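You operate a simulated robot arm through the tools that you are given. There is no shell and no other tool. Be economical: measure what you need, move in short steps, check, and stop when the job is done.

Carry out the task below with a simulated two-armed robot. There is one attempt and no reset: what you move stays moved.

## Task
Swap the scratched lens E 3 in the caddy for the purple-clipped one from the pink rack.
Fine: hold the caddy, sliding post out to FOUR and back in to TWO. The scratched lens goes in slot ONE. Drop nothing.

Only the result counts: the job must be done as asked and must still hold three seconds after the hand-in. Knocking over, shifting, dropping, spilling or breaking anything else fails it.

## Robot
Two 7-joint arms with two-finger parallel grippers on one trunk, on a base that drives. Base frame: it is fixed to the floor where the robot stands at the start and does not move with it; the origin is under the middle of the robot, x ahead of it, y to its left, z up. Units: m, rad, N and s.
The left shoulder is at the start at [0.06, 0.143, 0.926], the right one opposite. With the tool pointing down near the work surface each hand reaches from about 0.16 to 0.54 m from the robot's upright axis, wherever it stands, measured 20 degrees to its own side. Places, roughly: black chest dial [0.6, 0, 0.9]; brush [-3.5, 1, 1]; caddy bay [0.6, 0.1, 1]; chest lid [0.8, 0.2, 1]; clamp knob [-3.6, 1.1, 0.9]; clamp stand [-3.5, 1, 1]; dose dial [-3.2, 0.1, 1.1]; flat lever [-3.2, 0.2, 1]; gauge stand [-3.5, 0.25, 1]; lens (8x8x1 cm) [-3.3, 0.9, 0.9]; lens block [-3.25, 1, 1]; meter stand [-3.5, 0, 1]; pot [-3.5, 1, 1]; pump stand [-3.25, 0, 1]; sliding post [0.6, 0.1, 1]; slot ONE of the pink lens rack [0.6, 0.6, 1]. Payload 1.57 kg a hand.
The TCP of each hand is the grasp point between the finger pads, 0.03 m short of the fingertips. In the tool frame z runs along the fingers and y along their closing line. Largest opening 0.11 m; finger width 0.024, thickness 0.012; the body of the gripper, 0.048 by 0.112 m, starts 0.078 m behind the TCP.
Orientation is that of the tool frame in the base frame, as a unit quaternion [x, y, z, w]. With the fingers straight down and closing along the base's y, the tool's x points along the base's -x, its y along +y and its z along -z.

## Interface
- The arms move only by the tool jog_arm. It takes "left_increments", "right_increments" or both (then of equal length, played together; a hand with none holds still); each is text: rows parted by semicolons, each of 6 numbers parted by spaces: the shift along the tool's x, y, z in m, then the turn, a rotation vector about the tool's x, y, z in rad. In form: tx ty tz ax ay az; .... A call has 1 to 12 rows; each row is the pose to reach, as a shift and turn from the pose commanded when the call began, along the tool's axes at that moment. "left_gripper" and "right_gripper" are, for a hand that has rows, the opening, from 0 (shut) to 1 (fully open), set as the call begins (left out, the last holds). Rows are played at 5 a second. More than 0.05 m and 0.15 rad between two rows, or a gripper value outside its range, and nothing of the call is played. A pose out of reach is approached as far as the arm can. The call stops where the force on the tool passes 40 N (or 10 N more than at its start, if that is more) or the arm is blocked; 0.2 s more then pass. Each finger travels about 0.045 m/s and halts on what it meets, pressing with about 38 N; the grip force reading is that of the motor and also rises with nothing between the fingers. The clock runs only during rows and for 0.2 s after the last one: add rows that repeat a pose to give the fingers time. The reply holds the time, the measured pose of the TCP, the force on the tool along the base axes, the opening and the grip force, in the units named above and with some noise, with the torque about the TCP (base axes, N m) and any sound that the robot's microphone picked up.
- Cameras (640 x 400 px; columns grow to the right, rows downward): "scene" is now at [0.0415, 0.0313, 1.5381]; the picture's right is [0.42, -0.91, 0.00], its down [-0.68, -0.32, -0.67] and it looks along [0.60, 0.28, -0.75] (base axes); focal length 280 px, centre (320, 200). "left" rides on the left gripper at [0.07, -0.016, -0.141] in its tool frame; the picture's right is [0.23, 0.97, 0.00], its down [-0.86, 0.20, -0.48] and it looks along [-0.47, 0.11, 0.88] (tool axes); focal length 222 px, centre (320, 200). "right" rides on the right gripper at [0.07, 0.016, -0.141] in its tool frame; the picture's right is [-0.23, 0.97, 0.00], its down [-0.86, -0.20, -0.48] and it looks along [-0.47, -0.11, 0.88] (tool axes); focal length 222 px, centre (320, 200). There is no depth. A picture from a camera that has moved, and an enlarged one, comes with that camera's place and axes in the base frame and with its lens.
- snapshot(camera): a new picture of that camera. It takes no simulated time.
- raise_lower(by): slides the trunk up (or, below 0, down) by that many m; the arms and the scene camera ride with it, the base frame stays. It gives what a move gives, with no picture.
- drive_base(legs): drives the robot by 1 to 6 legs, each [ahead, left, turn to the left] in m, m and rad, along the robot's own axes; the way and the turn of a leg run together, so that a leg with both is an arc; at most 1.5 m and 3.142 rad a leg. The arms and the cameras ride along, it lands a little off, and it stops where it bumps. It gives what a move gives.
- turn_head(pan, tilt): turns the head with the scene camera to pan (to the left, within 1.501 rad either way) and tilt (down, from -0.506 to 1.204), counted from straight ahead of the robot. It gives what a move gives.
- inspect(camera, box): a new picture of the part [left, top, right, bottom] of that camera's present view, enlarged. It takes no simulated time.
- sign_off(): hands the job in; it is judged then, once.

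Go step by step. Nothing tells you exact positions but the pictures and the camera data: compare them with the known pose of the tool, close in by small moves and look again before you grip or let go. The budget is 120 turns and 100 pictures, counting those below and the enlarged ones. Unless the task says otherwise, let go and move clear before handing in, and close with one line.

The tools are called after "Emit:" as a command line: name --argument value ..., lists and objects as JSON in quotes. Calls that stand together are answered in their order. jog_arm: Moves the arms, as the interface text tells. Its arguments: {"type":"object","properties":{"left_increments":{"type":"string"},"left_gripper":{"type":"number"},"right_increments":{"type":"string"},"right_gripper":{"type":"number"}},"required":[]} The other tools are called the same way: raise_lower (by) slides the trunk up or down; drive_base (legs) drives the base; turn_head (pan, tilt) turns the head that bears the scene camera; snapshot (camera) takes a picture; inspect (camera, box) takes an enlarged picture of a part of a camera's view; sign_off () hands the job in.

At the start:

```text
time: 0.0
left_tool_pos: [0.3217, 0.3309, 0.9999]
left_tool_rot: [0.0, 1.0, 0.0, 0.0]
left_force: [-0.3, -0.2, 0.1]
left_torque: [-0.01, 0.0, -0.02]
left_width: 0.1099
left_gripper_force: 0.1
right_tool_pos: [0.4562, -0.0713, 0.9988]
right_tool_rot: [-0.001, 1.0, 0.0, 0.0]
right_force: [0.0, -0.7, 0.6]
right_torque: [0.03, 0.0, 0.02]
right_width: 0.1102
right_gripper_force: 0.0
trunk travel left (down, up): [-0.525, 0.065]
robot x, y, heading: [-0.0046, -0.0014, 0.003]
head pan, tilt: [0.436, 0.841]
```

scene: 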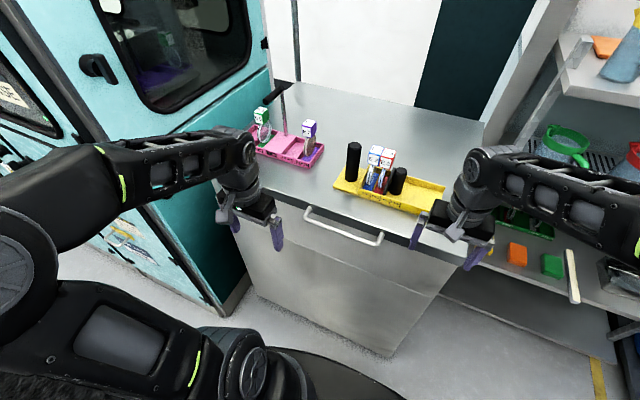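
right: 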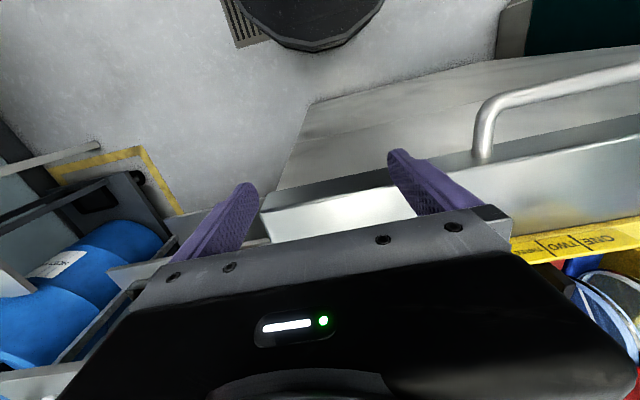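
left: 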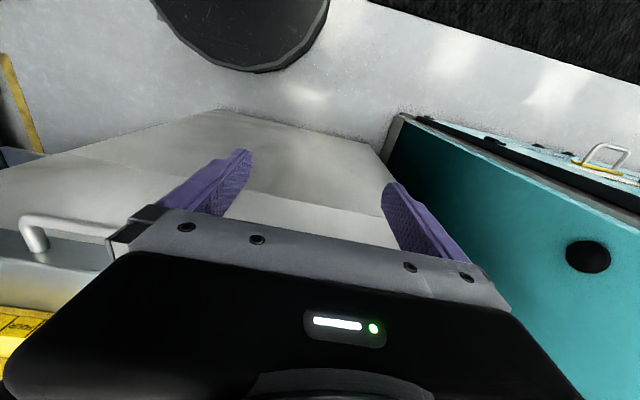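

I see a chest with a pink rack at left and a yellow caddy with posts and lenses at centre. I'll enlarge both first.

Emit:
inspect --camera "scene" --box '[320, 130, 460, 220]'

Emit:
inspect --camera "scene" --box '[220, 90, 340, 180]'

```text
4.44 times, centred on (390, 175) of scene
camera zoom: at [0.0415, 0.0313, 1.5381], right [0.42, -0.91, 0.0], down [-0.68, -0.32, -0.67], along [0.6, 0.28, -0.75], focal length 1246 px, centre (9, 311)
```

zoom: 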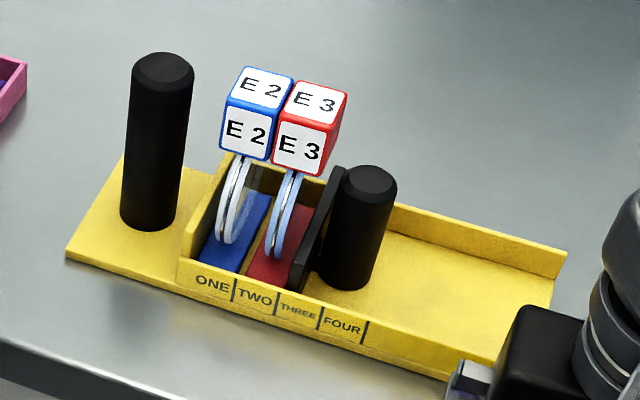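

```text
4.44 times, centred on (280, 135) of scene
camera zoom: at [0.0415, 0.0313, 1.5381], right [0.42, -0.91, 0.0], down [-0.68, -0.32, -0.67], along [0.6, 0.28, -0.75], focal length 1246 px, centre (498, 489)
```

zoom: 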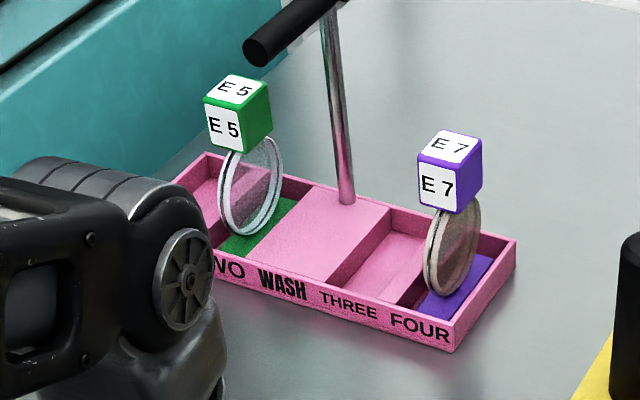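

The caddy label triangulates to about (0.54, 0.11, 1.007), so the chest top is near z ≈ 0.98. I'll raise the trunk and both hands to get clear of the chest, then look again.

Emit:
raise_lower --by 0.06

Emit:
jog_arm --left_increments "0 0 -0.04 0 0 0; 0 0 -0.08 0 0 0; 0 0 -0.12 0 0 0; 0 0 -0.15 0 0 0" --right_increments "0 0 -0.04 0 0 0; 0 -0.03 -0.08 0 0 0; 0 -0.06 -0.12 0 0 0; 0 -0.1 -0.15 0 0 0"

Emit:
snapshot --camera "scene"

Emit:
snapshot --camera "left"

Emit:
snapshot --camera "right"

```text
time: 1.0
left_tool_pos: [0.3228, 0.33, 1.0591]
left_tool_rot: [0.001, 1.0, 0.0, 0.0]
left_force: [1.0, 0.2, 1.0]
left_torque: [-0.02, -0.01, 0.01]
left_width: 0.1099
left_gripper_force: 0.1
right_tool_pos: [0.4554, -0.0721, 1.0602]
right_tool_rot: [-0.001, 1.0, 0.0, 0.0]
right_force: [0.4, 0.1, -0.6]
right_torque: [0.0, -0.03, 0.03]
right_width: 0.1101
right_gripper_force: 0.1
trunk travel left (down, up): [-0.585, 0.005]
robot x, y, heading: [-0.0028, -0.0017, -0.005]
head pan, tilt: [0.436, 0.841]
```

```text
time: 2.0
left_tool_pos: [0.3282, 0.3268, 1.1795]
left_tool_rot: [0.002, 1.0, 0.0, 0.0]
left_force: [-0.5, 0.0, 0.5]
left_torque: [0.09, -0.02, -0.02]
left_width: 0.1099
left_gripper_force: 0.1
left hand out of reach, approached as far as the arm can: row 4
right_tool_pos: [0.4564, -0.1805, 1.1465]
right_tool_rot: [-0.001, 1.0, 0.002, -0.001]
right_force: [-0.9, -1.6, -0.7]
right_torque: [0.11, -0.06, 0.01]
right_width: 0.11
right_gripper_force: 0.0
right hand out of reach, approached as far as the arm can: row 3, 4
trunk travel left (down, up): [-0.585, 0.005]
robot x, y, heading: [0.0038, -0.0002, 0.001]
head pan, tilt: [0.436, 0.841]
```

```text
94 pictures are left
camera scene: at [0.0407, 0.0271, 1.5982], right [0.42, -0.91, 0.0], down [-0.67, -0.31, -0.67], along [0.6, 0.28, -0.74], focal length 280 px, centre (320, 200)
```

scene: 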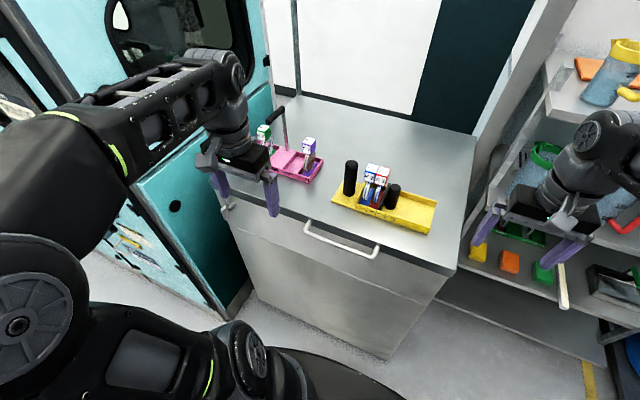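

```text
93 pictures are left
camera left: at [0.259, 0.3103, 1.321], right [-0.23, 0.97, 0.0], down [0.85, 0.2, 0.48], along [0.47, 0.11, -0.88], focal length 222 px, centre (320, 200)
```

left: 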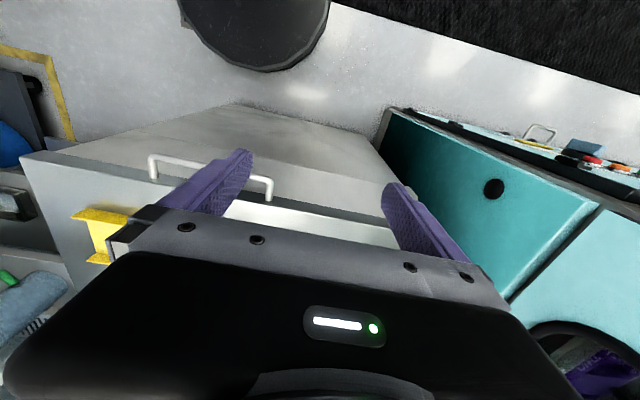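

```text
92 pictures are left
camera right: at [0.3855, -0.1647, 1.2861], right [0.23, 0.97, 0.0], down [0.86, -0.2, 0.48], along [0.47, -0.1, -0.88], focal length 222 px, centre (320, 200)
```

right: 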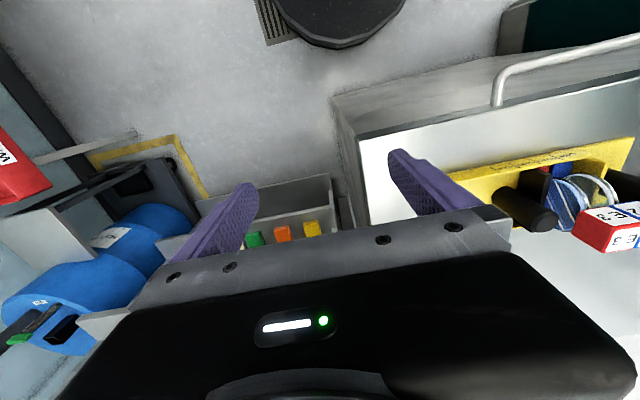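

Hands are up; vertical reach with the tool straight down tops out at about 1.15–1.18. I'll zoom in on the caddy and rack from here to measure them.

Emit:
inspect --camera "scene" --box '[320, 145, 448, 245]'

Emit:
inspect --camera "scene" --box '[240, 90, 368, 190]'

Emit:
inspect --camera "right" --box '[430, 110, 640, 270]'

```text
4.00 times, centred on (384, 195) of scene
camera zoom: at [0.0407, 0.0271, 1.5982], right [0.42, -0.91, 0.0], down [-0.67, -0.31, -0.67], along [0.6, 0.28, -0.74], focal length 1121 px, centre (64, 220)
```

zoom: 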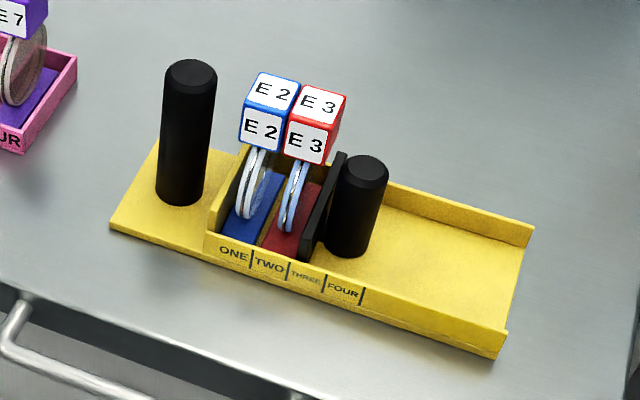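

```text
4.00 times, centred on (304, 140) of scene
camera zoom: at [0.0407, 0.0271, 1.5982], right [0.42, -0.91, 0.0], down [-0.67, -0.31, -0.67], along [0.6, 0.28, -0.74], focal length 1121 px, centre (384, 440)
```

zoom: 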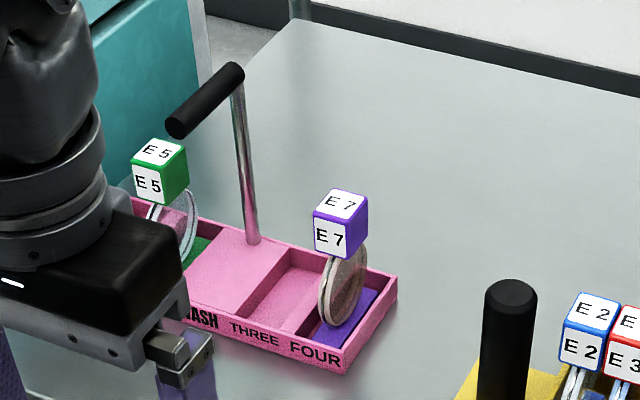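

```text
2.50 times, centred on (535, 190) of right
camera zoom: at [0.3855, -0.1647, 1.2861], right [0.23, 0.97, 0.0], down [0.86, -0.2, 0.48], along [0.47, -0.1, -0.88], focal length 555 px, centre (-218, 225)
```

zoom: 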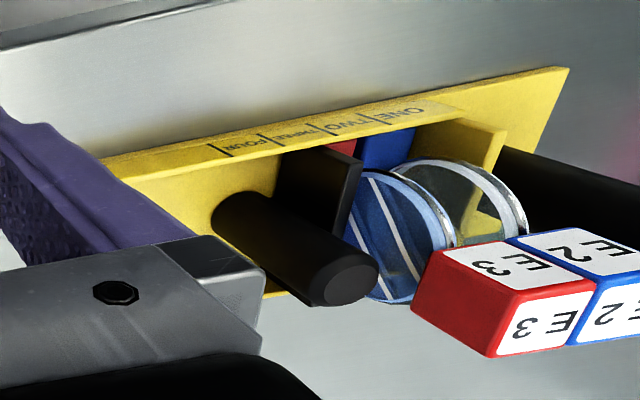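

The caddy and rack both look aligned with the base axes. I take E3's clip at about (0.59, 0.106), top z 1.106; the fixed post at (0.594, 0.191); the sliding post at (0.597, 0.068); and E7 at (0.633, 0.337). I'll look down to see how much closer the base can go.

Emit:
turn_head --pan 0.1 --tilt 1.2

Emit:
snapshot --camera "scene"

```text
time: 2.8
left_tool_pos: [0.3296, 0.3298, 1.1777]
left_tool_rot: [0.0, 1.0, 0.001, 0.0]
left_force: [-0.6, 0.8, -0.3]
left_torque: [0.02, 0.02, 0.01]
left_width: 0.11
left_gripper_force: 0.1
right_tool_pos: [0.4558, -0.1776, 1.1454]
right_tool_rot: [0.0, 1.0, -0.001, 0.0]
right_force: [-0.3, -0.2, 0.1]
right_torque: [-0.01, 0.01, 0.0]
right_width: 0.1098
right_gripper_force: 0.0
trunk travel left (down, up): [-0.585, 0.005]
robot x, y, heading: [0.0013, 0.0011, 0.001]
head pan, tilt: [0.099, 1.201]
```

```text
88 pictures are left
camera scene: at [0.0259, 0.0033, 1.5737], right [0.1, -0.99, 0.0], down [-0.93, -0.09, -0.36], along [0.36, 0.04, -0.93], focal length 280 px, centre (320, 200)
```

scene: 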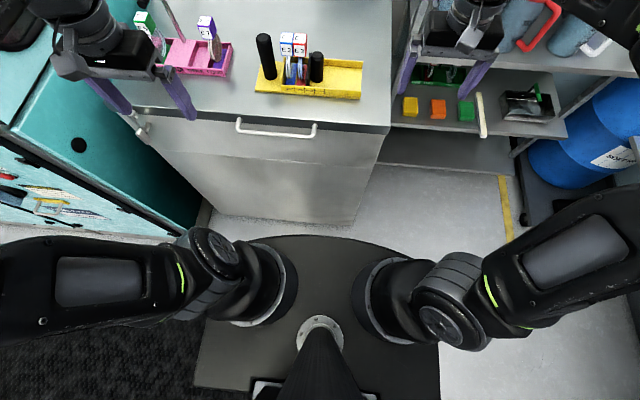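

The base front is about 0.1 m or more short of the chest. I'll drive 0.07 ahead and see how much reach that gives.

Emit:
drive_base --legs '[[0.07, 0, 0]]'

Emit:
snapshot --camera "scene"

```text
time: 3.9
left_tool_pos: [0.401, 0.3303, 1.1779]
left_tool_rot: [0.0, 1.0, 0.0, 0.0]
left_force: [0.7, -0.6, -1.1]
left_torque: [-0.01, 0.02, -0.01]
left_width: 0.1102
left_gripper_force: 0.1
right_tool_pos: [0.5277, -0.1781, 1.1448]
right_tool_rot: [0.0, 1.0, 0.0, -0.001]
right_force: [0.3, -0.7, -0.3]
right_torque: [0.01, 0.03, 0.0]
right_width: 0.1099
right_gripper_force: 0.1
trunk travel left (down, up): [-0.585, 0.005]
robot x, y, heading: [0.0697, 0.003, 0.004]
head pan, tilt: [0.099, 1.201]
```

```text
87 pictures are left
camera scene: at [0.0982, 0.0035, 1.5736], right [0.1, -1.0, 0.0], down [-0.93, -0.09, -0.36], along [0.36, 0.04, -0.93], focal length 280 px, centre (320, 200)
```

scene: 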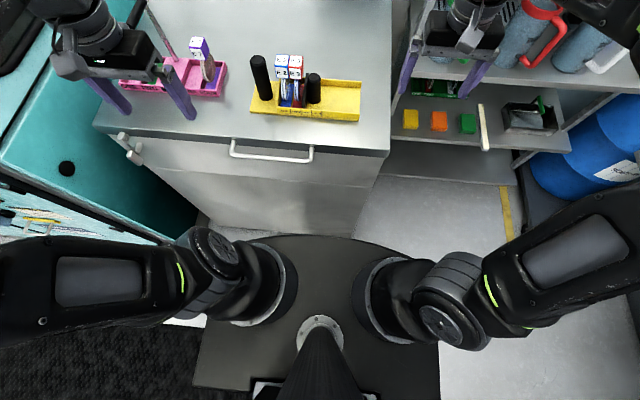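

The base is now near the chest. Next I'll rotate both hands 90° so the fingers close along x, with each camera on its outer side.

Emit:
jog_arm --left_increments "0 0 0 0 0 0.1428; 0 0 0 0 0 0.2856; 0 0 0 0 0 0.4284; 0 0 0 0 0 0.5712; 0 0 0 0 0 0.714; 0 0 0 0 0 0.8568; 0 0 0 0 0 0.9996; 0 0 0 0 0 1.1424; 0 0 0 0 0 1.2852; 0 0 0 0 0 1.428; 0 0 0 0 0 1.5708" --right_increments "0 0 0 0 0 -0.1428; 0 0 0 0 0 -0.2856; 0 0 0 0 0 -0.4284; 0 0 0 0 0 -0.5712; 0 0 0 0 0 -0.714; 0 0 0 0 0 -0.8568; 0 0 0 0 0 -0.9996; 0 0 0 0 0 -1.1424; 0 0 0 0 0 -1.2852; 0 0 0 0 0 -1.428; 0 0 0 0 0 -1.5708"

Emit:
snapshot --camera "left"

Emit:
snapshot --camera "right"

```text
time: 6.3
left_tool_pos: [0.4004, 0.3311, 1.1775]
left_tool_rot: [0.708, 0.707, 0.0, 0.001]
left_force: [0.8, 0.2, -0.2]
left_torque: [-0.02, 0.0, -0.04]
left_width: 0.11
left_gripper_force: 0.1
right_tool_pos: [0.5258, -0.1785, 1.1467]
right_tool_rot: [0.709, -0.706, -0.001, 0.0]
right_force: [0.5, 1.2, -0.7]
right_torque: [0.0, 0.02, 0.02]
right_width: 0.11
right_gripper_force: 0.1
trunk travel left (down, up): [-0.585, 0.005]
robot x, y, heading: [0.0679, 0.0021, -0.001]
head pan, tilt: [0.099, 1.201]
```

```text
86 pictures are left
camera left: at [0.3838, 0.3999, 1.3191], right [0.97, 0.22, 0.0], down [0.2, -0.86, 0.48], along [0.11, -0.47, -0.88], focal length 222 px, centre (320, 200)
```

left: 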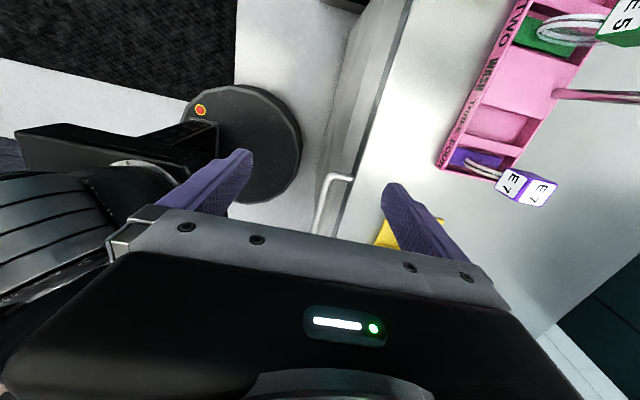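

```text
85 pictures are left
camera right: at [0.5098, -0.2475, 1.2858], right [-0.97, 0.22, 0.0], down [0.2, 0.86, 0.48], along [0.11, 0.47, -0.88], focal length 222 px, centre (320, 200)
```

right: 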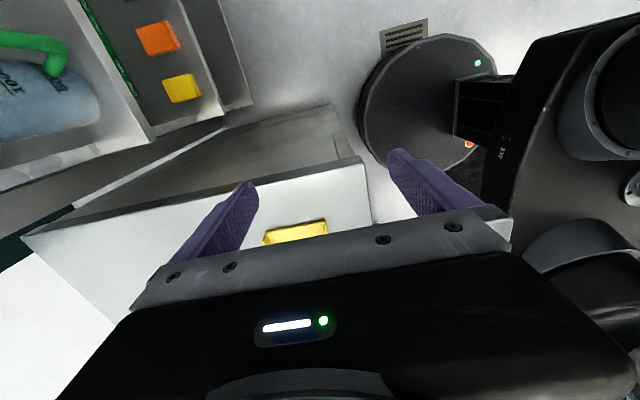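

There's still room in front of the base. I'll drive 0.05 ahead and 0.12 left so the robot is centred on the caddy.

Emit:
drive_base --legs '[[0.0, 0.12, 0], [0.05, 0, 0]]'

Emit:
turn_head --pan 0.0 --tilt 0.9

Emit:
snapshot --camera "scene"

Emit:
snapshot --camera "left"

Emit:
snapshot --camera "right"

```text
time: 8.0
left_tool_pos: [0.452, 0.4501, 1.1762]
left_tool_rot: [0.707, 0.707, -0.001, -0.001]
left_force: [0.8, 0.2, 0.4]
left_torque: [0.0, 0.06, 0.03]
left_width: 0.1098
left_gripper_force: 0.0
right_tool_pos: [0.5779, -0.059, 1.1452]
right_tool_rot: [-0.707, 0.707, 0.0, -0.001]
right_force: [0.2, 0.3, -0.1]
right_torque: [-0.01, 0.05, 0.03]
right_width: 0.11
right_gripper_force: 0.1
trunk travel left (down, up): [-0.585, 0.005]
robot x, y, heading: [0.1178, 0.12, -0.005]
head pan, tilt: [0.099, 1.201]
```

```text
time: 8.8
left_tool_pos: [0.4485, 0.45, 1.1766]
left_tool_rot: [0.707, 0.707, -0.001, 0.0]
left_force: [0.2, -0.5, 0.2]
left_torque: [-0.03, -0.01, 0.01]
left_width: 0.11
left_gripper_force: 0.0
right_tool_pos: [0.577, -0.0601, 1.1438]
right_tool_rot: [-0.707, 0.708, 0.001, 0.0]
right_force: [-0.3, 0.4, -0.4]
right_torque: [-0.03, -0.01, -0.04]
right_width: 0.1099
right_gripper_force: 0.0
trunk travel left (down, up): [-0.585, 0.005]
robot x, y, heading: [0.125, 0.1194, 0.008]
head pan, tilt: [0.0, 0.901]
```

```text
84 pictures are left
camera scene: at [0.166, 0.1169, 1.5934], right [0.0, -1.0, 0.0], down [-0.78, 0.0, -0.62], along [0.62, 0.0, -0.78], focal length 280 px, centre (320, 200)
```

scene: 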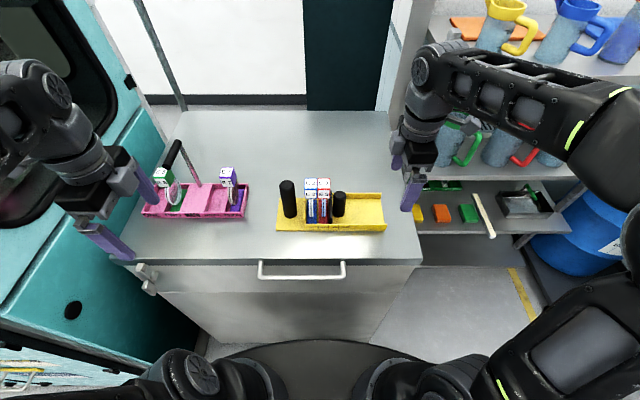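

```text
83 pictures are left
camera left: at [0.4336, 0.5188, 1.319], right [0.97, 0.23, 0.0], down [0.2, -0.86, 0.48], along [0.11, -0.47, -0.88], focal length 222 px, centre (320, 200)
```

left: 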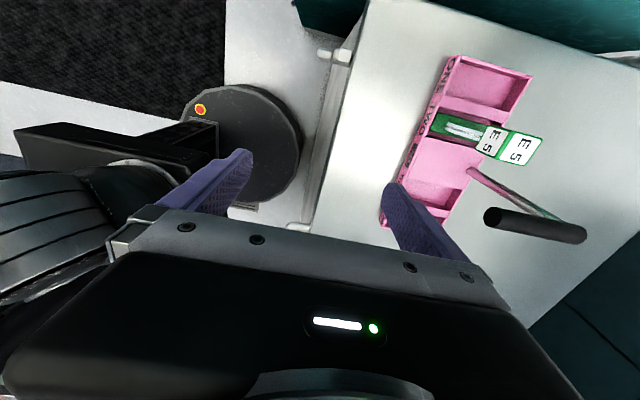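

```text
82 pictures are left
camera right: at [0.5596, -0.1286, 1.2856], right [-0.97, 0.23, 0.0], down [0.2, 0.86, 0.48], along [0.11, 0.47, -0.88], focal length 222 px, centre (320, 200)
```

right: 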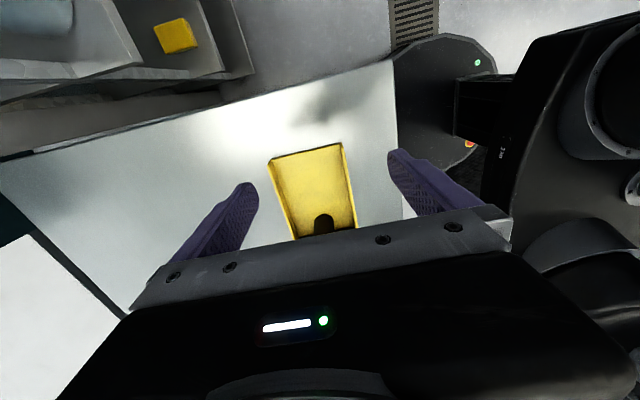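

Slot ONE of the rack is empty. I'll zoom in on the caddy and rack from this straight-on view to refine the positions.

Emit:
inspect --camera "scene" --box '[265, 165, 393, 245]'

Emit:
inspect --camera "scene" --box '[130, 140, 258, 220]'

Emit:
inspect --camera "right" --box '[250, 130, 400, 240]'

```text
5.00 times, centred on (329, 205) of scene
camera zoom: at [0.166, 0.1169, 1.5934], right [0.0, -1.0, 0.0], down [-0.78, 0.0, -0.62], along [0.62, 0.0, -0.78], focal length 1401 px, centre (275, 175)
```

zoom: 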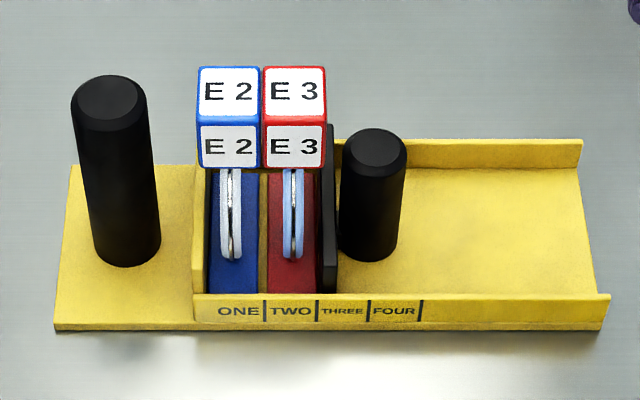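

```text
5.00 times, centred on (194, 180) of scene
camera zoom: at [0.166, 0.1169, 1.5934], right [0.0, -1.0, 0.0], down [-0.78, 0.0, -0.62], along [0.62, 0.0, -0.78], focal length 1401 px, centre (950, 300)
```

zoom: 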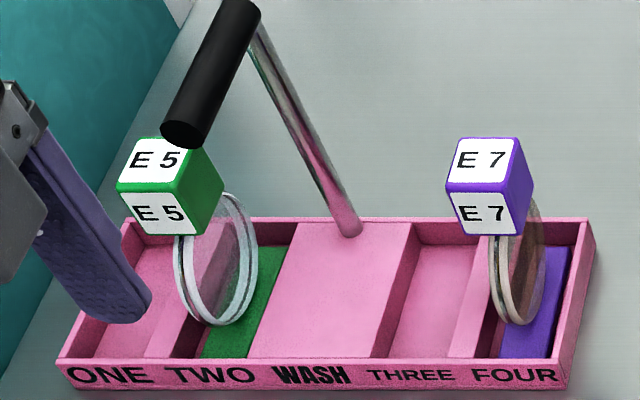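

```text
3.64 times, centred on (325, 185) of right
camera zoom: at [0.5596, -0.1286, 1.2856], right [-0.97, 0.23, 0.0], down [0.2, 0.86, 0.48], along [0.11, 0.47, -0.88], focal length 808 px, centre (302, 254)
```

zoom: 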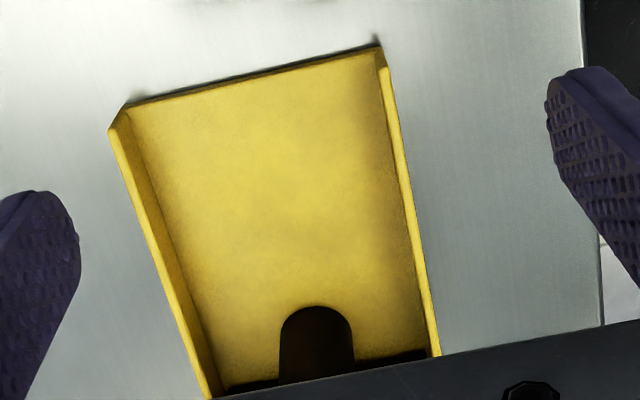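

Refined estimates: sliding post (0.601, 0.068), top z 1.063; fixed post (0.597, 0.194), top z 1.109; E3 at (0.60, 0.108). The plate face is at the TWO|THREE tick, y≈0.096, and the FOUR end tick is at y≈0.044, so the stroke is about 0.052. I'll bring both hands near their posts, still high.

Emit:
jog_arm --left_increments "-0.045 0.0 0 0 0 0; -0.09 0.0 0 0 0 0; -0.135 0.01 0 0 0 0; -0.18 0.03 0.01 0 0 0; -0.19 0.06 0.02 0 0 0; -0.19 0.10 0.03 0 0 0; -0.19 0.145 0.04 0 0 0" --right_increments "-0.02 0 0 0 0 0; -0.04 0 0 0 0 0; -0.06 -0.01 0 0 0 0; -0.08 -0.02 0 0 0 0; -0.1 -0.024 0 0 0 0; -0.12 -0.024 0 0 0 0; -0.128 -0.024 0 0 0 0" --right_gripper 0.6 --left_gripper 1.0

Emit:
snapshot --camera "scene"

Emit:
snapshot --camera "left"

Emit:
snapshot --camera "right"

```text
refused: row 4 steps farther than a row can; nothing moved
```

```text
78 pictures are left
camera scene: at [0.166, 0.1169, 1.5934], right [0.0, -1.0, 0.0], down [-0.78, 0.0, -0.62], along [0.62, 0.0, -0.78], focal length 280 px, centre (320, 200)
```

scene: 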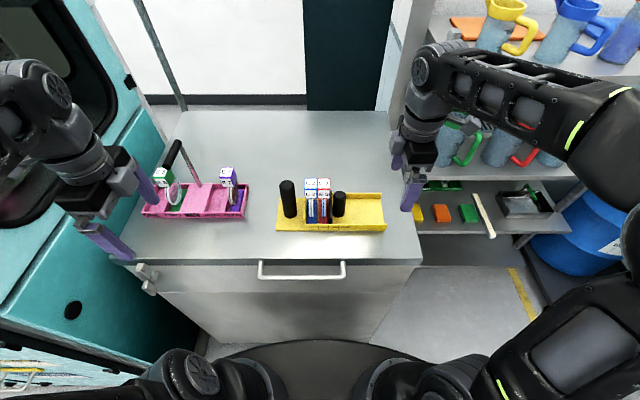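

```text
77 pictures are left
camera left: at [0.4336, 0.5188, 1.319], right [0.97, 0.23, 0.0], down [0.2, -0.86, 0.48], along [0.11, -0.47, -0.88], focal length 222 px, centre (320, 200)
```

left: 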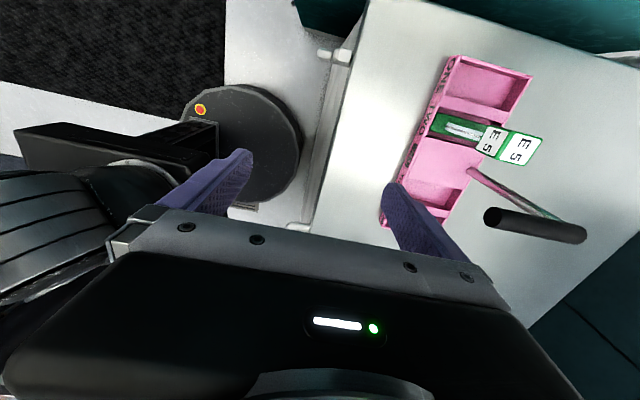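

```text
76 pictures are left
camera right: at [0.5596, -0.1286, 1.2856], right [-0.97, 0.23, 0.0], down [0.2, 0.86, 0.48], along [0.11, 0.47, -0.88], focal length 222 px, centre (320, 200)
```

right: 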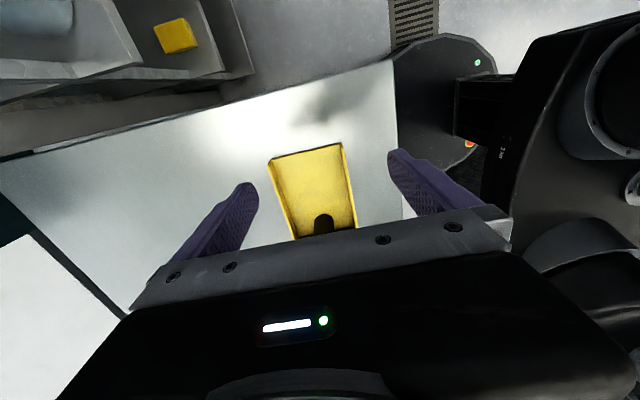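

The call was refused because one row was a little too long; nothing moved. I'll replay it with shorter steps.

Emit:
jog_arm --left_increments "-0.045 0.0 0 0 0 0; -0.09 0.0 0 0 0 0; -0.135 0.0 0 0 0 0; -0.17 0.02 0.01 0 0 0; -0.19 0.05 0.02 0 0 0; -0.19 0.09 0.03 0 0 0; -0.19 0.12 0.04 0 0 0; -0.19 0.145 0.04 0 0 0" --right_increments "-0.02 0 0 0 0 0; -0.04 0 0 0 0 0; -0.06 -0.01 0 0 0 0; -0.08 -0.02 0 0 0 0; -0.1 -0.024 0 0 0 0; -0.12 -0.024 0 0 0 0; -0.128 -0.024 0 0 0 0; -0.128 -0.024 0 0 0 0" --right_gripper 0.6 --left_gripper 1.0

Emit:
snapshot --camera "scene"

Emit:
snapshot --camera "left"

Emit:
snapshot --camera "right"

```text
time: 10.6
left_tool_pos: [0.5965, 0.2595, 1.1366]
left_tool_rot: [0.707, 0.708, -0.001, 0.0]
left_force: [0.8, -0.6, -0.6]
left_torque: [-0.04, 0.0, 0.01]
left_width: 0.11
left_gripper_force: 0.0
right_tool_pos: [0.6023, 0.0689, 1.145]
right_tool_rot: [-0.707, 0.707, 0.0, 0.0]
right_force: [-0.2, -0.2, 0.2]
right_torque: [0.0, 0.03, -0.01]
right_width: 0.0659
right_gripper_force: 0.1
trunk travel left (down, up): [-0.585, 0.005]
robot x, y, heading: [0.1208, 0.1217, -0.001]
head pan, tilt: [0.0, 0.901]
```

```text
75 pictures are left
camera scene: at [0.167, 0.117, 1.5935], right [0.0, -1.0, 0.0], down [-0.78, 0.0, -0.62], along [0.62, 0.0, -0.78], focal length 280 px, centre (320, 200)
```

scene: 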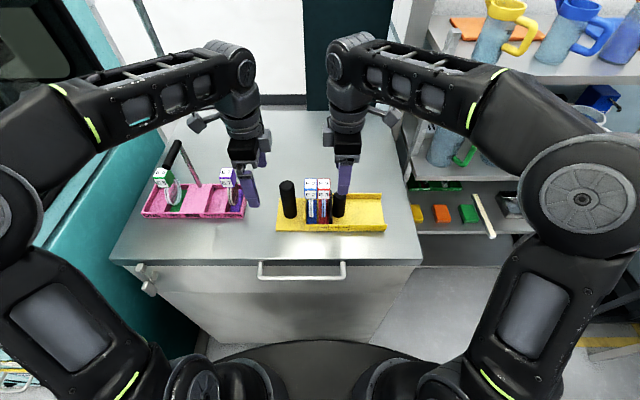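

```text
74 pictures are left
camera left: at [0.5798, 0.3291, 1.2781], right [0.97, 0.23, 0.0], down [0.2, -0.85, 0.48], along [0.11, -0.47, -0.88], focal length 222 px, centre (320, 200)
```

left: 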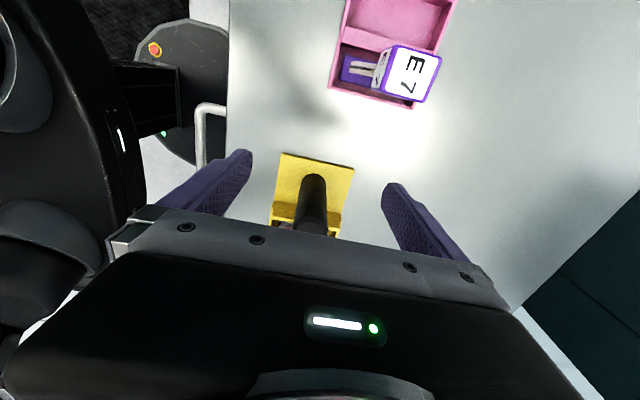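

```text
73 pictures are left
camera right: at [0.585, -0.0003, 1.2851], right [-0.97, 0.23, 0.0], down [0.2, 0.86, 0.48], along [0.11, 0.47, -0.88], focal length 222 px, centre (320, 200)
```

right: 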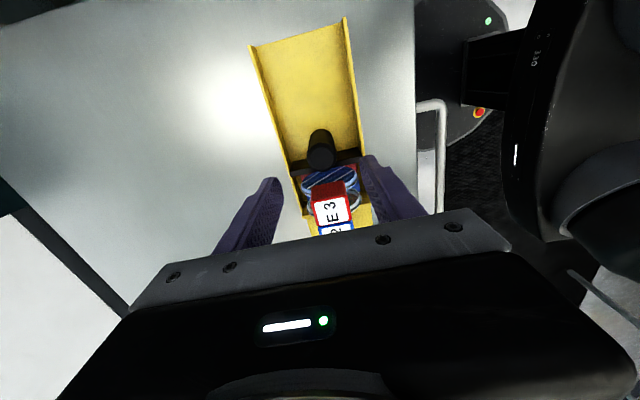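

Both views match the estimates. I'll lower the right hand onto the sliding post, and lower the left hand beside the fixed post and slide it onto it.

Emit:
jog_arm --left_increments "0 0 0.03 0 0 0; 0 0 0.062 0 0 0; -0.03 0 0.062 0 0 0; -0.065 0 0.062 0 0 0; -0.065 0 0.062 0 0 0" --right_increments "0 0 0.03 0 0 0; 0.001 0.002 0.06 0 0 0; 0.001 0.002 0.085 0 0 0; 0.001 0.002 0.095 0 0 0; 0.001 0.002 0.095 0 0 0"

Emit:
inspect --camera "scene" --box '[230, 135, 390, 245]'

Emit:
snapshot --camera "right"

Emit:
snapshot --camera "left"

```text
time: 11.8
left_tool_pos: [0.5942, 0.194, 1.0752]
left_tool_rot: [0.707, 0.707, 0.0, 0.0]
left_force: [0.2, 0.9, -0.1]
left_torque: [0.02, -0.01, 0.01]
left_width: 0.1096
left_gripper_force: 0.1
right_tool_pos: [0.5989, 0.0676, 1.0505]
right_tool_rot: [0.707, -0.707, 0.0, 0.0]
right_force: [0.1, -0.3, -0.3]
right_torque: [-0.02, 0.03, 0.02]
right_width: 0.0659
right_gripper_force: 0.0
trunk travel left (down, up): [-0.585, 0.005]
robot x, y, heading: [0.1188, 0.1194, 0.005]
head pan, tilt: [0.0, 0.901]
```

```text
3.64 times, centred on (310, 190) of scene
camera zoom: at [0.166, 0.1173, 1.5935], right [0.0, -1.0, 0.0], down [-0.78, 0.0, -0.62], along [0.62, 0.0, -0.78], focal length 1019 px, centre (356, 236)
```

zoom: 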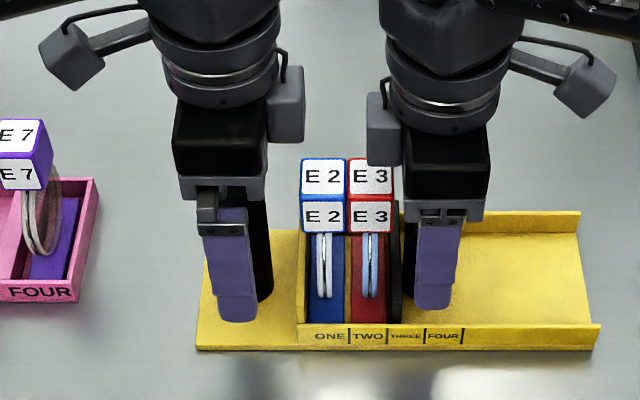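

```text
71 pictures are left
camera right: at [0.5823, -0.0009, 1.1901], right [-0.97, 0.23, 0.0], down [0.2, 0.86, 0.48], along [0.11, 0.47, -0.88], focal length 222 px, centre (320, 200)
```

right: 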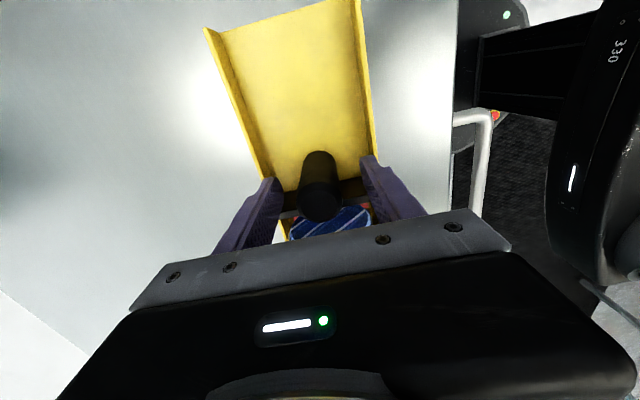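

```text
70 pictures are left
camera left: at [0.5787, 0.2638, 1.2165], right [0.97, 0.23, 0.0], down [0.2, -0.85, 0.48], along [0.11, -0.47, -0.88], focal length 222 px, centre (320, 200)
```

left: 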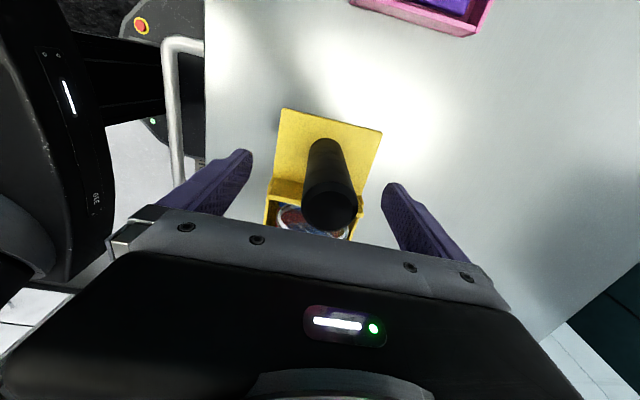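

The right hand is centred on the sliding post, and the left needs about 4 mm more in +x. I'll correct that and close the left hand on the fixed post.

Emit:
jog_arm --left_increments "0 0.005 0 0 0 0"

Emit:
jog_arm --left_increments "0 0 0 0 0 0; 0 0 0 0 0 0; 0 0 0 0 0 0; 0 0 0 0 0 0; 0 0 0 0 0 0; 0 0 0 0 0 0" --left_gripper 0.0

Emit:
jog_arm --right_increments "0 0 0 0 0 0; 0 0 0 0 0 0; 0 0 0 0 0 0; 0 0 0 0 0 0" --right_gripper 0.0

Emit:
inspect --camera "scene" --box '[230, 135, 390, 245]'

```text
time: 12.2
left_tool_pos: [0.6, 0.1947, 1.0757]
left_tool_rot: [0.707, 0.707, 0.0, 0.0]
left_force: [0.2, 0.5, 0.4]
left_torque: [-0.02, -0.01, -0.02]
left_width: 0.1101
left_gripper_force: 0.0
right_tool_pos: [0.5997, 0.0669, 1.0491]
right_tool_rot: [-0.707, 0.707, 0.001, 0.0]
right_force: [-0.2, -0.3, 0.4]
right_torque: [-0.05, 0.02, 0.01]
right_width: 0.0658
right_gripper_force: 0.2
trunk travel left (down, up): [-0.585, 0.005]
robot x, y, heading: [0.1194, 0.1178, 0.001]
head pan, tilt: [0.0, 0.901]
```

```text
time: 13.6
left_tool_pos: [0.6005, 0.1949, 1.0762]
left_tool_rot: [0.707, 0.707, 0.0, 0.0]
left_force: [0.6, 0.0, -0.2]
left_torque: [0.02, -0.12, 0.04]
left_width: 0.035
left_gripper_force: 28.6
right_tool_pos: [0.5994, 0.0671, 1.0494]
right_tool_rot: [0.707, -0.707, 0.0, 0.0]
right_force: [-0.1, -0.2, 0.0]
right_torque: [-0.02, -0.02, -0.01]
right_width: 0.066
right_gripper_force: 0.1
trunk travel left (down, up): [-0.585, 0.005]
robot x, y, heading: [0.1188, 0.119, 0.003]
head pan, tilt: [0.0, 0.901]
```

```text
time: 14.6
left_tool_pos: [0.5997, 0.1947, 1.0753]
left_tool_rot: [0.708, 0.706, 0.0, -0.001]
left_force: [-3.4, 0.9, 1.4]
left_torque: [-0.07, -0.25, -0.28]
left_width: 0.0349
left_gripper_force: 38.1
right_tool_pos: [0.5988, 0.0676, 1.0503]
right_tool_rot: [-0.707, 0.707, 0.0, 0.001]
right_force: [3.3, -0.8, -0.7]
right_torque: [-0.06, 0.03, -0.08]
right_width: 0.031
right_gripper_force: 30.9
trunk travel left (down, up): [-0.585, 0.005]
robot x, y, heading: [0.1175, 0.1185, -0.0]
head pan, tilt: [0.0, 0.901]
```

```text
3.64 times, centred on (310, 190) of scene
camera zoom: at [0.1662, 0.117, 1.5935], right [0.0, -1.0, 0.0], down [-0.78, 0.0, -0.62], along [0.62, 0.0, -0.78], focal length 1019 px, centre (356, 236)
```

zoom: 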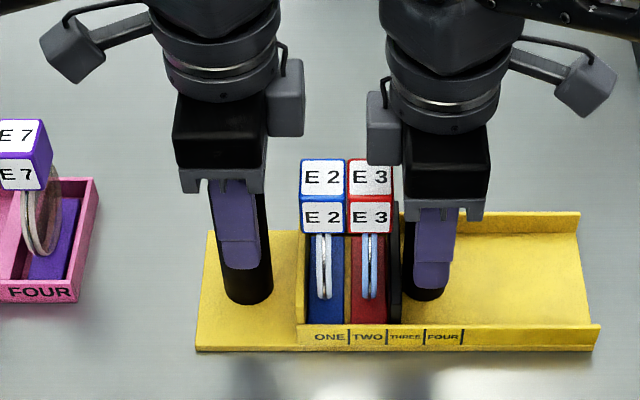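

Both posts are gripped (widths 0.035 and 0.031). I'll pull the sliding post toward −y by 0.052.

Emit:
jog_arm --right_increments "0.006 0 0 0 0 0; 0.013 0 0 0 0 0; 0.02 0 0 0 0 0; 0.027 0 0 0 0 0; 0.034 0 0 0 0 0; 0.04 0 0 0 0 0; 0.046 0 0 0 0 0; 0.052 0 0 0 0 0; 0.052 0 0 0 0 0"

Emit:
inspect --camera "scene" --box '[230, 135, 390, 245]'

```text
time: 16.6
left_tool_pos: [0.6, 0.194, 1.0756]
left_tool_rot: [0.707, 0.708, 0.0, -0.001]
left_force: [-3.8, -1.4, 2.3]
left_torque: [-1.04, 0.07, -0.34]
left_width: 0.035
left_gripper_force: 38.5
right_tool_pos: [0.5983, 0.0151, 1.0512]
right_tool_rot: [-0.707, 0.707, 0.0, 0.0]
right_force: [3.2, 0.3, -0.4]
right_torque: [0.74, -0.12, -0.2]
right_width: 0.0307
right_gripper_force: 38.2
trunk travel left (down, up): [-0.585, 0.005]
robot x, y, heading: [0.1226, 0.1183, -0.002]
head pan, tilt: [0.0, 0.901]
```

```text
3.64 times, centred on (310, 190) of scene
camera zoom: at [0.1661, 0.1166, 1.5935], right [0.0, -1.0, 0.0], down [-0.78, 0.0, -0.62], along [0.62, 0.0, -0.78], focal length 1019 px, centre (356, 236)
```

zoom: 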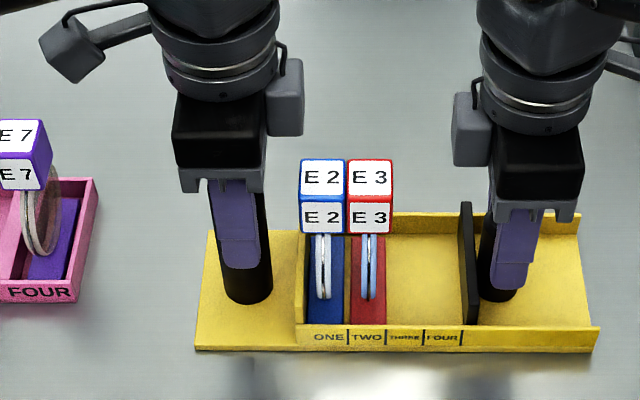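

The plate is at the FOUR end tick and the caddy hasn't moved. I'll release both hands and back off, the right one up and away, the left one up.

Emit:
jog_arm --right_increments "0 0 0 0 0 0; 0 0 0 0 0 0; 0 0 0 0 0 0; 0 0 0 0 0 0" --right_gripper 0.6

Emit:
jog_arm --right_increments "0 0 -0.03 0 0 0; 0 0 -0.06 0 0 0; 0 0 -0.09 0 0 0; 0.04 0 -0.09 0 0 0; 0.08 0 -0.09 0 0 0; 0.12 0 -0.09 0 0 0"

Emit:
jog_arm --left_increments "0 0 0 0 0 0; 0 0 0 0 0 0; 0 0 0 0 0 0; 0 0 0 0 0 0; 0 0 0 0 0 0" --left_gripper 0.65

Emit:
jog_arm --left_increments "0 0 -0.03 0 0 0; 0 0 -0.06 0 0 0; 0 0 -0.085 0 0 0"

Emit:
inspect --camera "scene" --box '[230, 135, 390, 245]'

Emit:
snapshot --camera "left"

```text
time: 17.6
left_tool_pos: [0.6001, 0.1954, 1.0744]
left_tool_rot: [0.707, 0.707, 0.0, 0.0]
left_force: [1.2, 1.6, 0.7]
left_torque: [0.66, -0.15, -0.04]
left_width: 0.0348
left_gripper_force: 37.4
right_tool_pos: [0.5985, 0.0161, 1.0495]
right_tool_rot: [-0.707, 0.707, 0.0, 0.0]
right_force: [-0.3, 0.5, -1.3]
right_torque: [0.03, 0.0, 0.03]
right_width: 0.066
right_gripper_force: 0.1
trunk travel left (down, up): [-0.585, 0.005]
robot x, y, heading: [0.1214, 0.121, -0.0]
head pan, tilt: [0.0, 0.901]
```

```text
time: 19.0
left_tool_pos: [0.5998, 0.1932, 1.0749]
left_tool_rot: [0.707, 0.707, 0.001, 0.0]
left_force: [0.8, -0.4, 1.4]
left_torque: [0.41, -0.11, -0.05]
left_width: 0.0347
left_gripper_force: 38.2
right_tool_pos: [0.5978, -0.1045, 1.1401]
right_tool_rot: [-0.707, 0.707, 0.0, 0.0]
right_force: [-0.4, 0.2, 0.3]
right_torque: [0.02, 0.04, 0.0]
right_width: 0.066
right_gripper_force: 0.1
trunk travel left (down, up): [-0.585, 0.005]
robot x, y, heading: [0.1152, 0.1154, 0.003]
head pan, tilt: [0.0, 0.901]
```

```text
time: 20.2
left_tool_pos: [0.5998, 0.1932, 1.0747]
left_tool_rot: [0.707, 0.707, 0.0, 0.0]
left_force: [-0.4, 0.1, -0.5]
left_torque: [0.0, -0.01, -0.01]
left_width: 0.0717
left_gripper_force: 0.0
right_tool_pos: [0.5979, -0.1038, 1.1394]
right_tool_rot: [-0.707, 0.707, 0.0, 0.0]
right_force: [-0.2, -0.4, -0.5]
right_torque: [-0.01, 0.02, 0.02]
right_width: 0.0661
right_gripper_force: 0.1
trunk travel left (down, up): [-0.585, 0.005]
robot x, y, heading: [0.1189, 0.1186, -0.001]
head pan, tilt: [0.0, 0.901]
```

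```text
time: 21.0
left_tool_pos: [0.6, 0.1935, 1.1527]
left_tool_rot: [0.708, 0.706, 0.0, -0.003]
left_force: [-0.2, -0.3, -0.4]
left_torque: [0.02, 0.03, -0.06]
left_width: 0.0715
left_gripper_force: 0.0
left hand out of reach, approached as far as the arm can: row 3
right_tool_pos: [0.5981, -0.1053, 1.1402]
right_tool_rot: [0.707, -0.707, 0.001, 0.0]
right_force: [-0.2, 0.2, 0.7]
right_torque: [0.06, 0.0, 0.03]
right_width: 0.0663
right_gripper_force: 0.1
trunk travel left (down, up): [-0.585, 0.005]
robot x, y, heading: [0.1222, 0.1165, -0.003]
head pan, tilt: [0.0, 0.901]
```

```text
3.64 times, centred on (310, 190) of scene
camera zoom: at [0.1653, 0.1153, 1.5935], right [0.0, -1.0, 0.0], down [-0.78, 0.0, -0.62], along [0.62, 0.0, -0.78], focal length 1019 px, centre (356, 236)
```

zoom: 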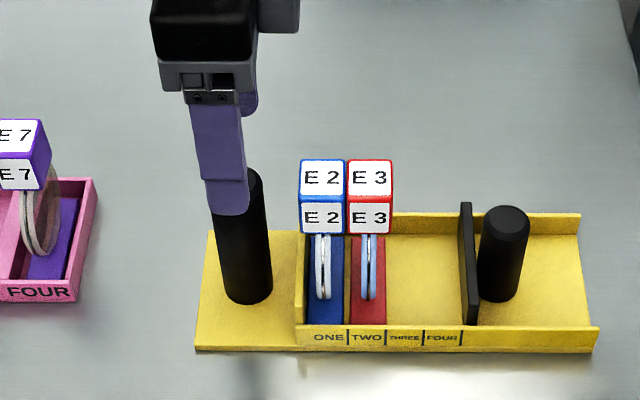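

```text
66 pictures are left
camera left: at [0.5846, 0.2618, 1.2952], right [0.97, 0.22, -0.01], down [0.2, -0.86, 0.47], along [0.1, -0.46, -0.88], focal length 222 px, centre (320, 200)
```

left: 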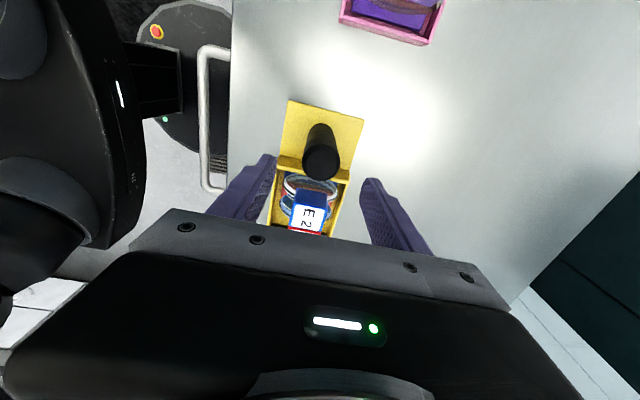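

The post stayed at FOUR. I'll move the left hand over E3, straddling it front-to-back, and lower it partway.

Emit:
jog_arm --left_increments "-0.03 0 0.005 0 0 0; -0.06 0 0.005 0 0 0; -0.0855 0 0.005 0 0 0; -0.0855 0 0.022 0 0 0; -0.0855 0 0.022 0 0 0"

Emit:
inspect --camera "scene" --box '[260, 135, 360, 215]'

Emit:
snapshot --camera "left"

Emit:
snapshot --camera "right"

```text
time: 22.2
left_tool_pos: [0.5996, 0.1083, 1.13]
left_tool_rot: [0.707, 0.707, 0.001, 0.0]
left_force: [-0.4, -0.8, -0.9]
left_torque: [0.0, -0.03, -0.06]
left_width: 0.0713
left_gripper_force: 0.0
right_tool_pos: [0.5978, -0.1053, 1.1394]
right_tool_rot: [-0.707, 0.707, 0.0, 0.001]
right_force: [0.1, -0.9, -0.1]
right_torque: [0.03, -0.03, 0.0]
right_width: 0.066
right_gripper_force: 0.2
trunk travel left (down, up): [-0.585, 0.005]
robot x, y, heading: [0.1235, 0.1193, 0.005]
head pan, tilt: [0.0, 0.901]
```

```text
5.00 times, centred on (310, 175) of scene
camera zoom: at [0.1657, 0.1162, 1.5935], right [0.0, -1.0, 0.0], down [-0.78, 0.0, -0.62], along [0.62, 0.0, -0.78], focal length 1401 px, centre (370, 325)
```

zoom: 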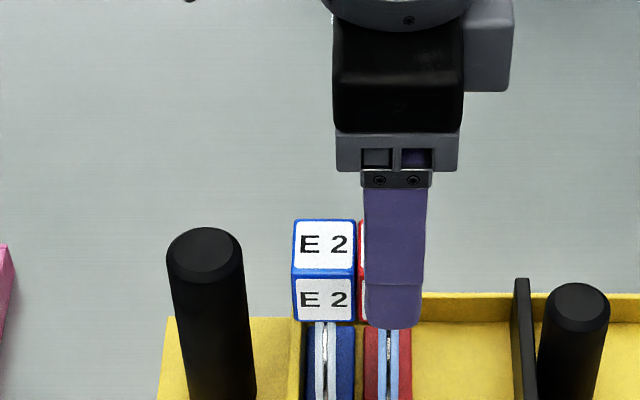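

```text
64 pictures are left
camera left: at [0.583, 0.1773, 1.2723], right [0.97, 0.23, 0.0], down [0.2, -0.86, 0.48], along [0.11, -0.47, -0.88], focal length 222 px, centre (320, 200)
```

left: 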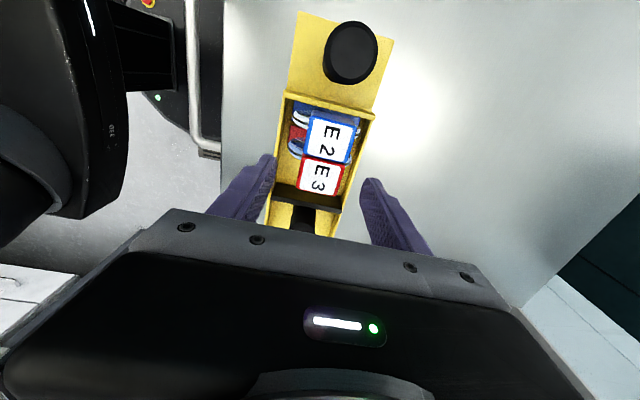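

```text
63 pictures are left
camera right: at [0.581, -0.1733, 1.2799], right [-0.97, 0.23, 0.0], down [0.2, 0.85, 0.48], along [0.11, 0.47, -0.88], focal length 222 px, centre (320, 200)
```

right: 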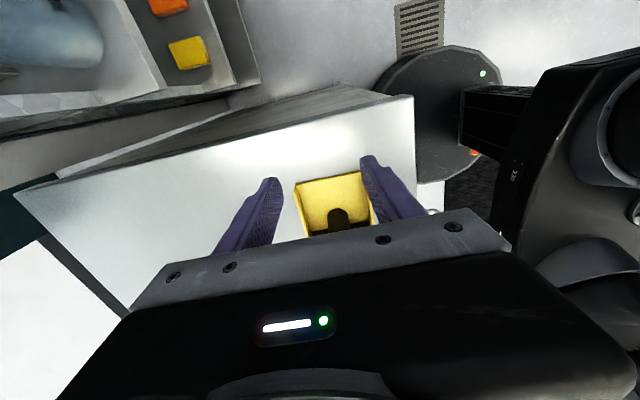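

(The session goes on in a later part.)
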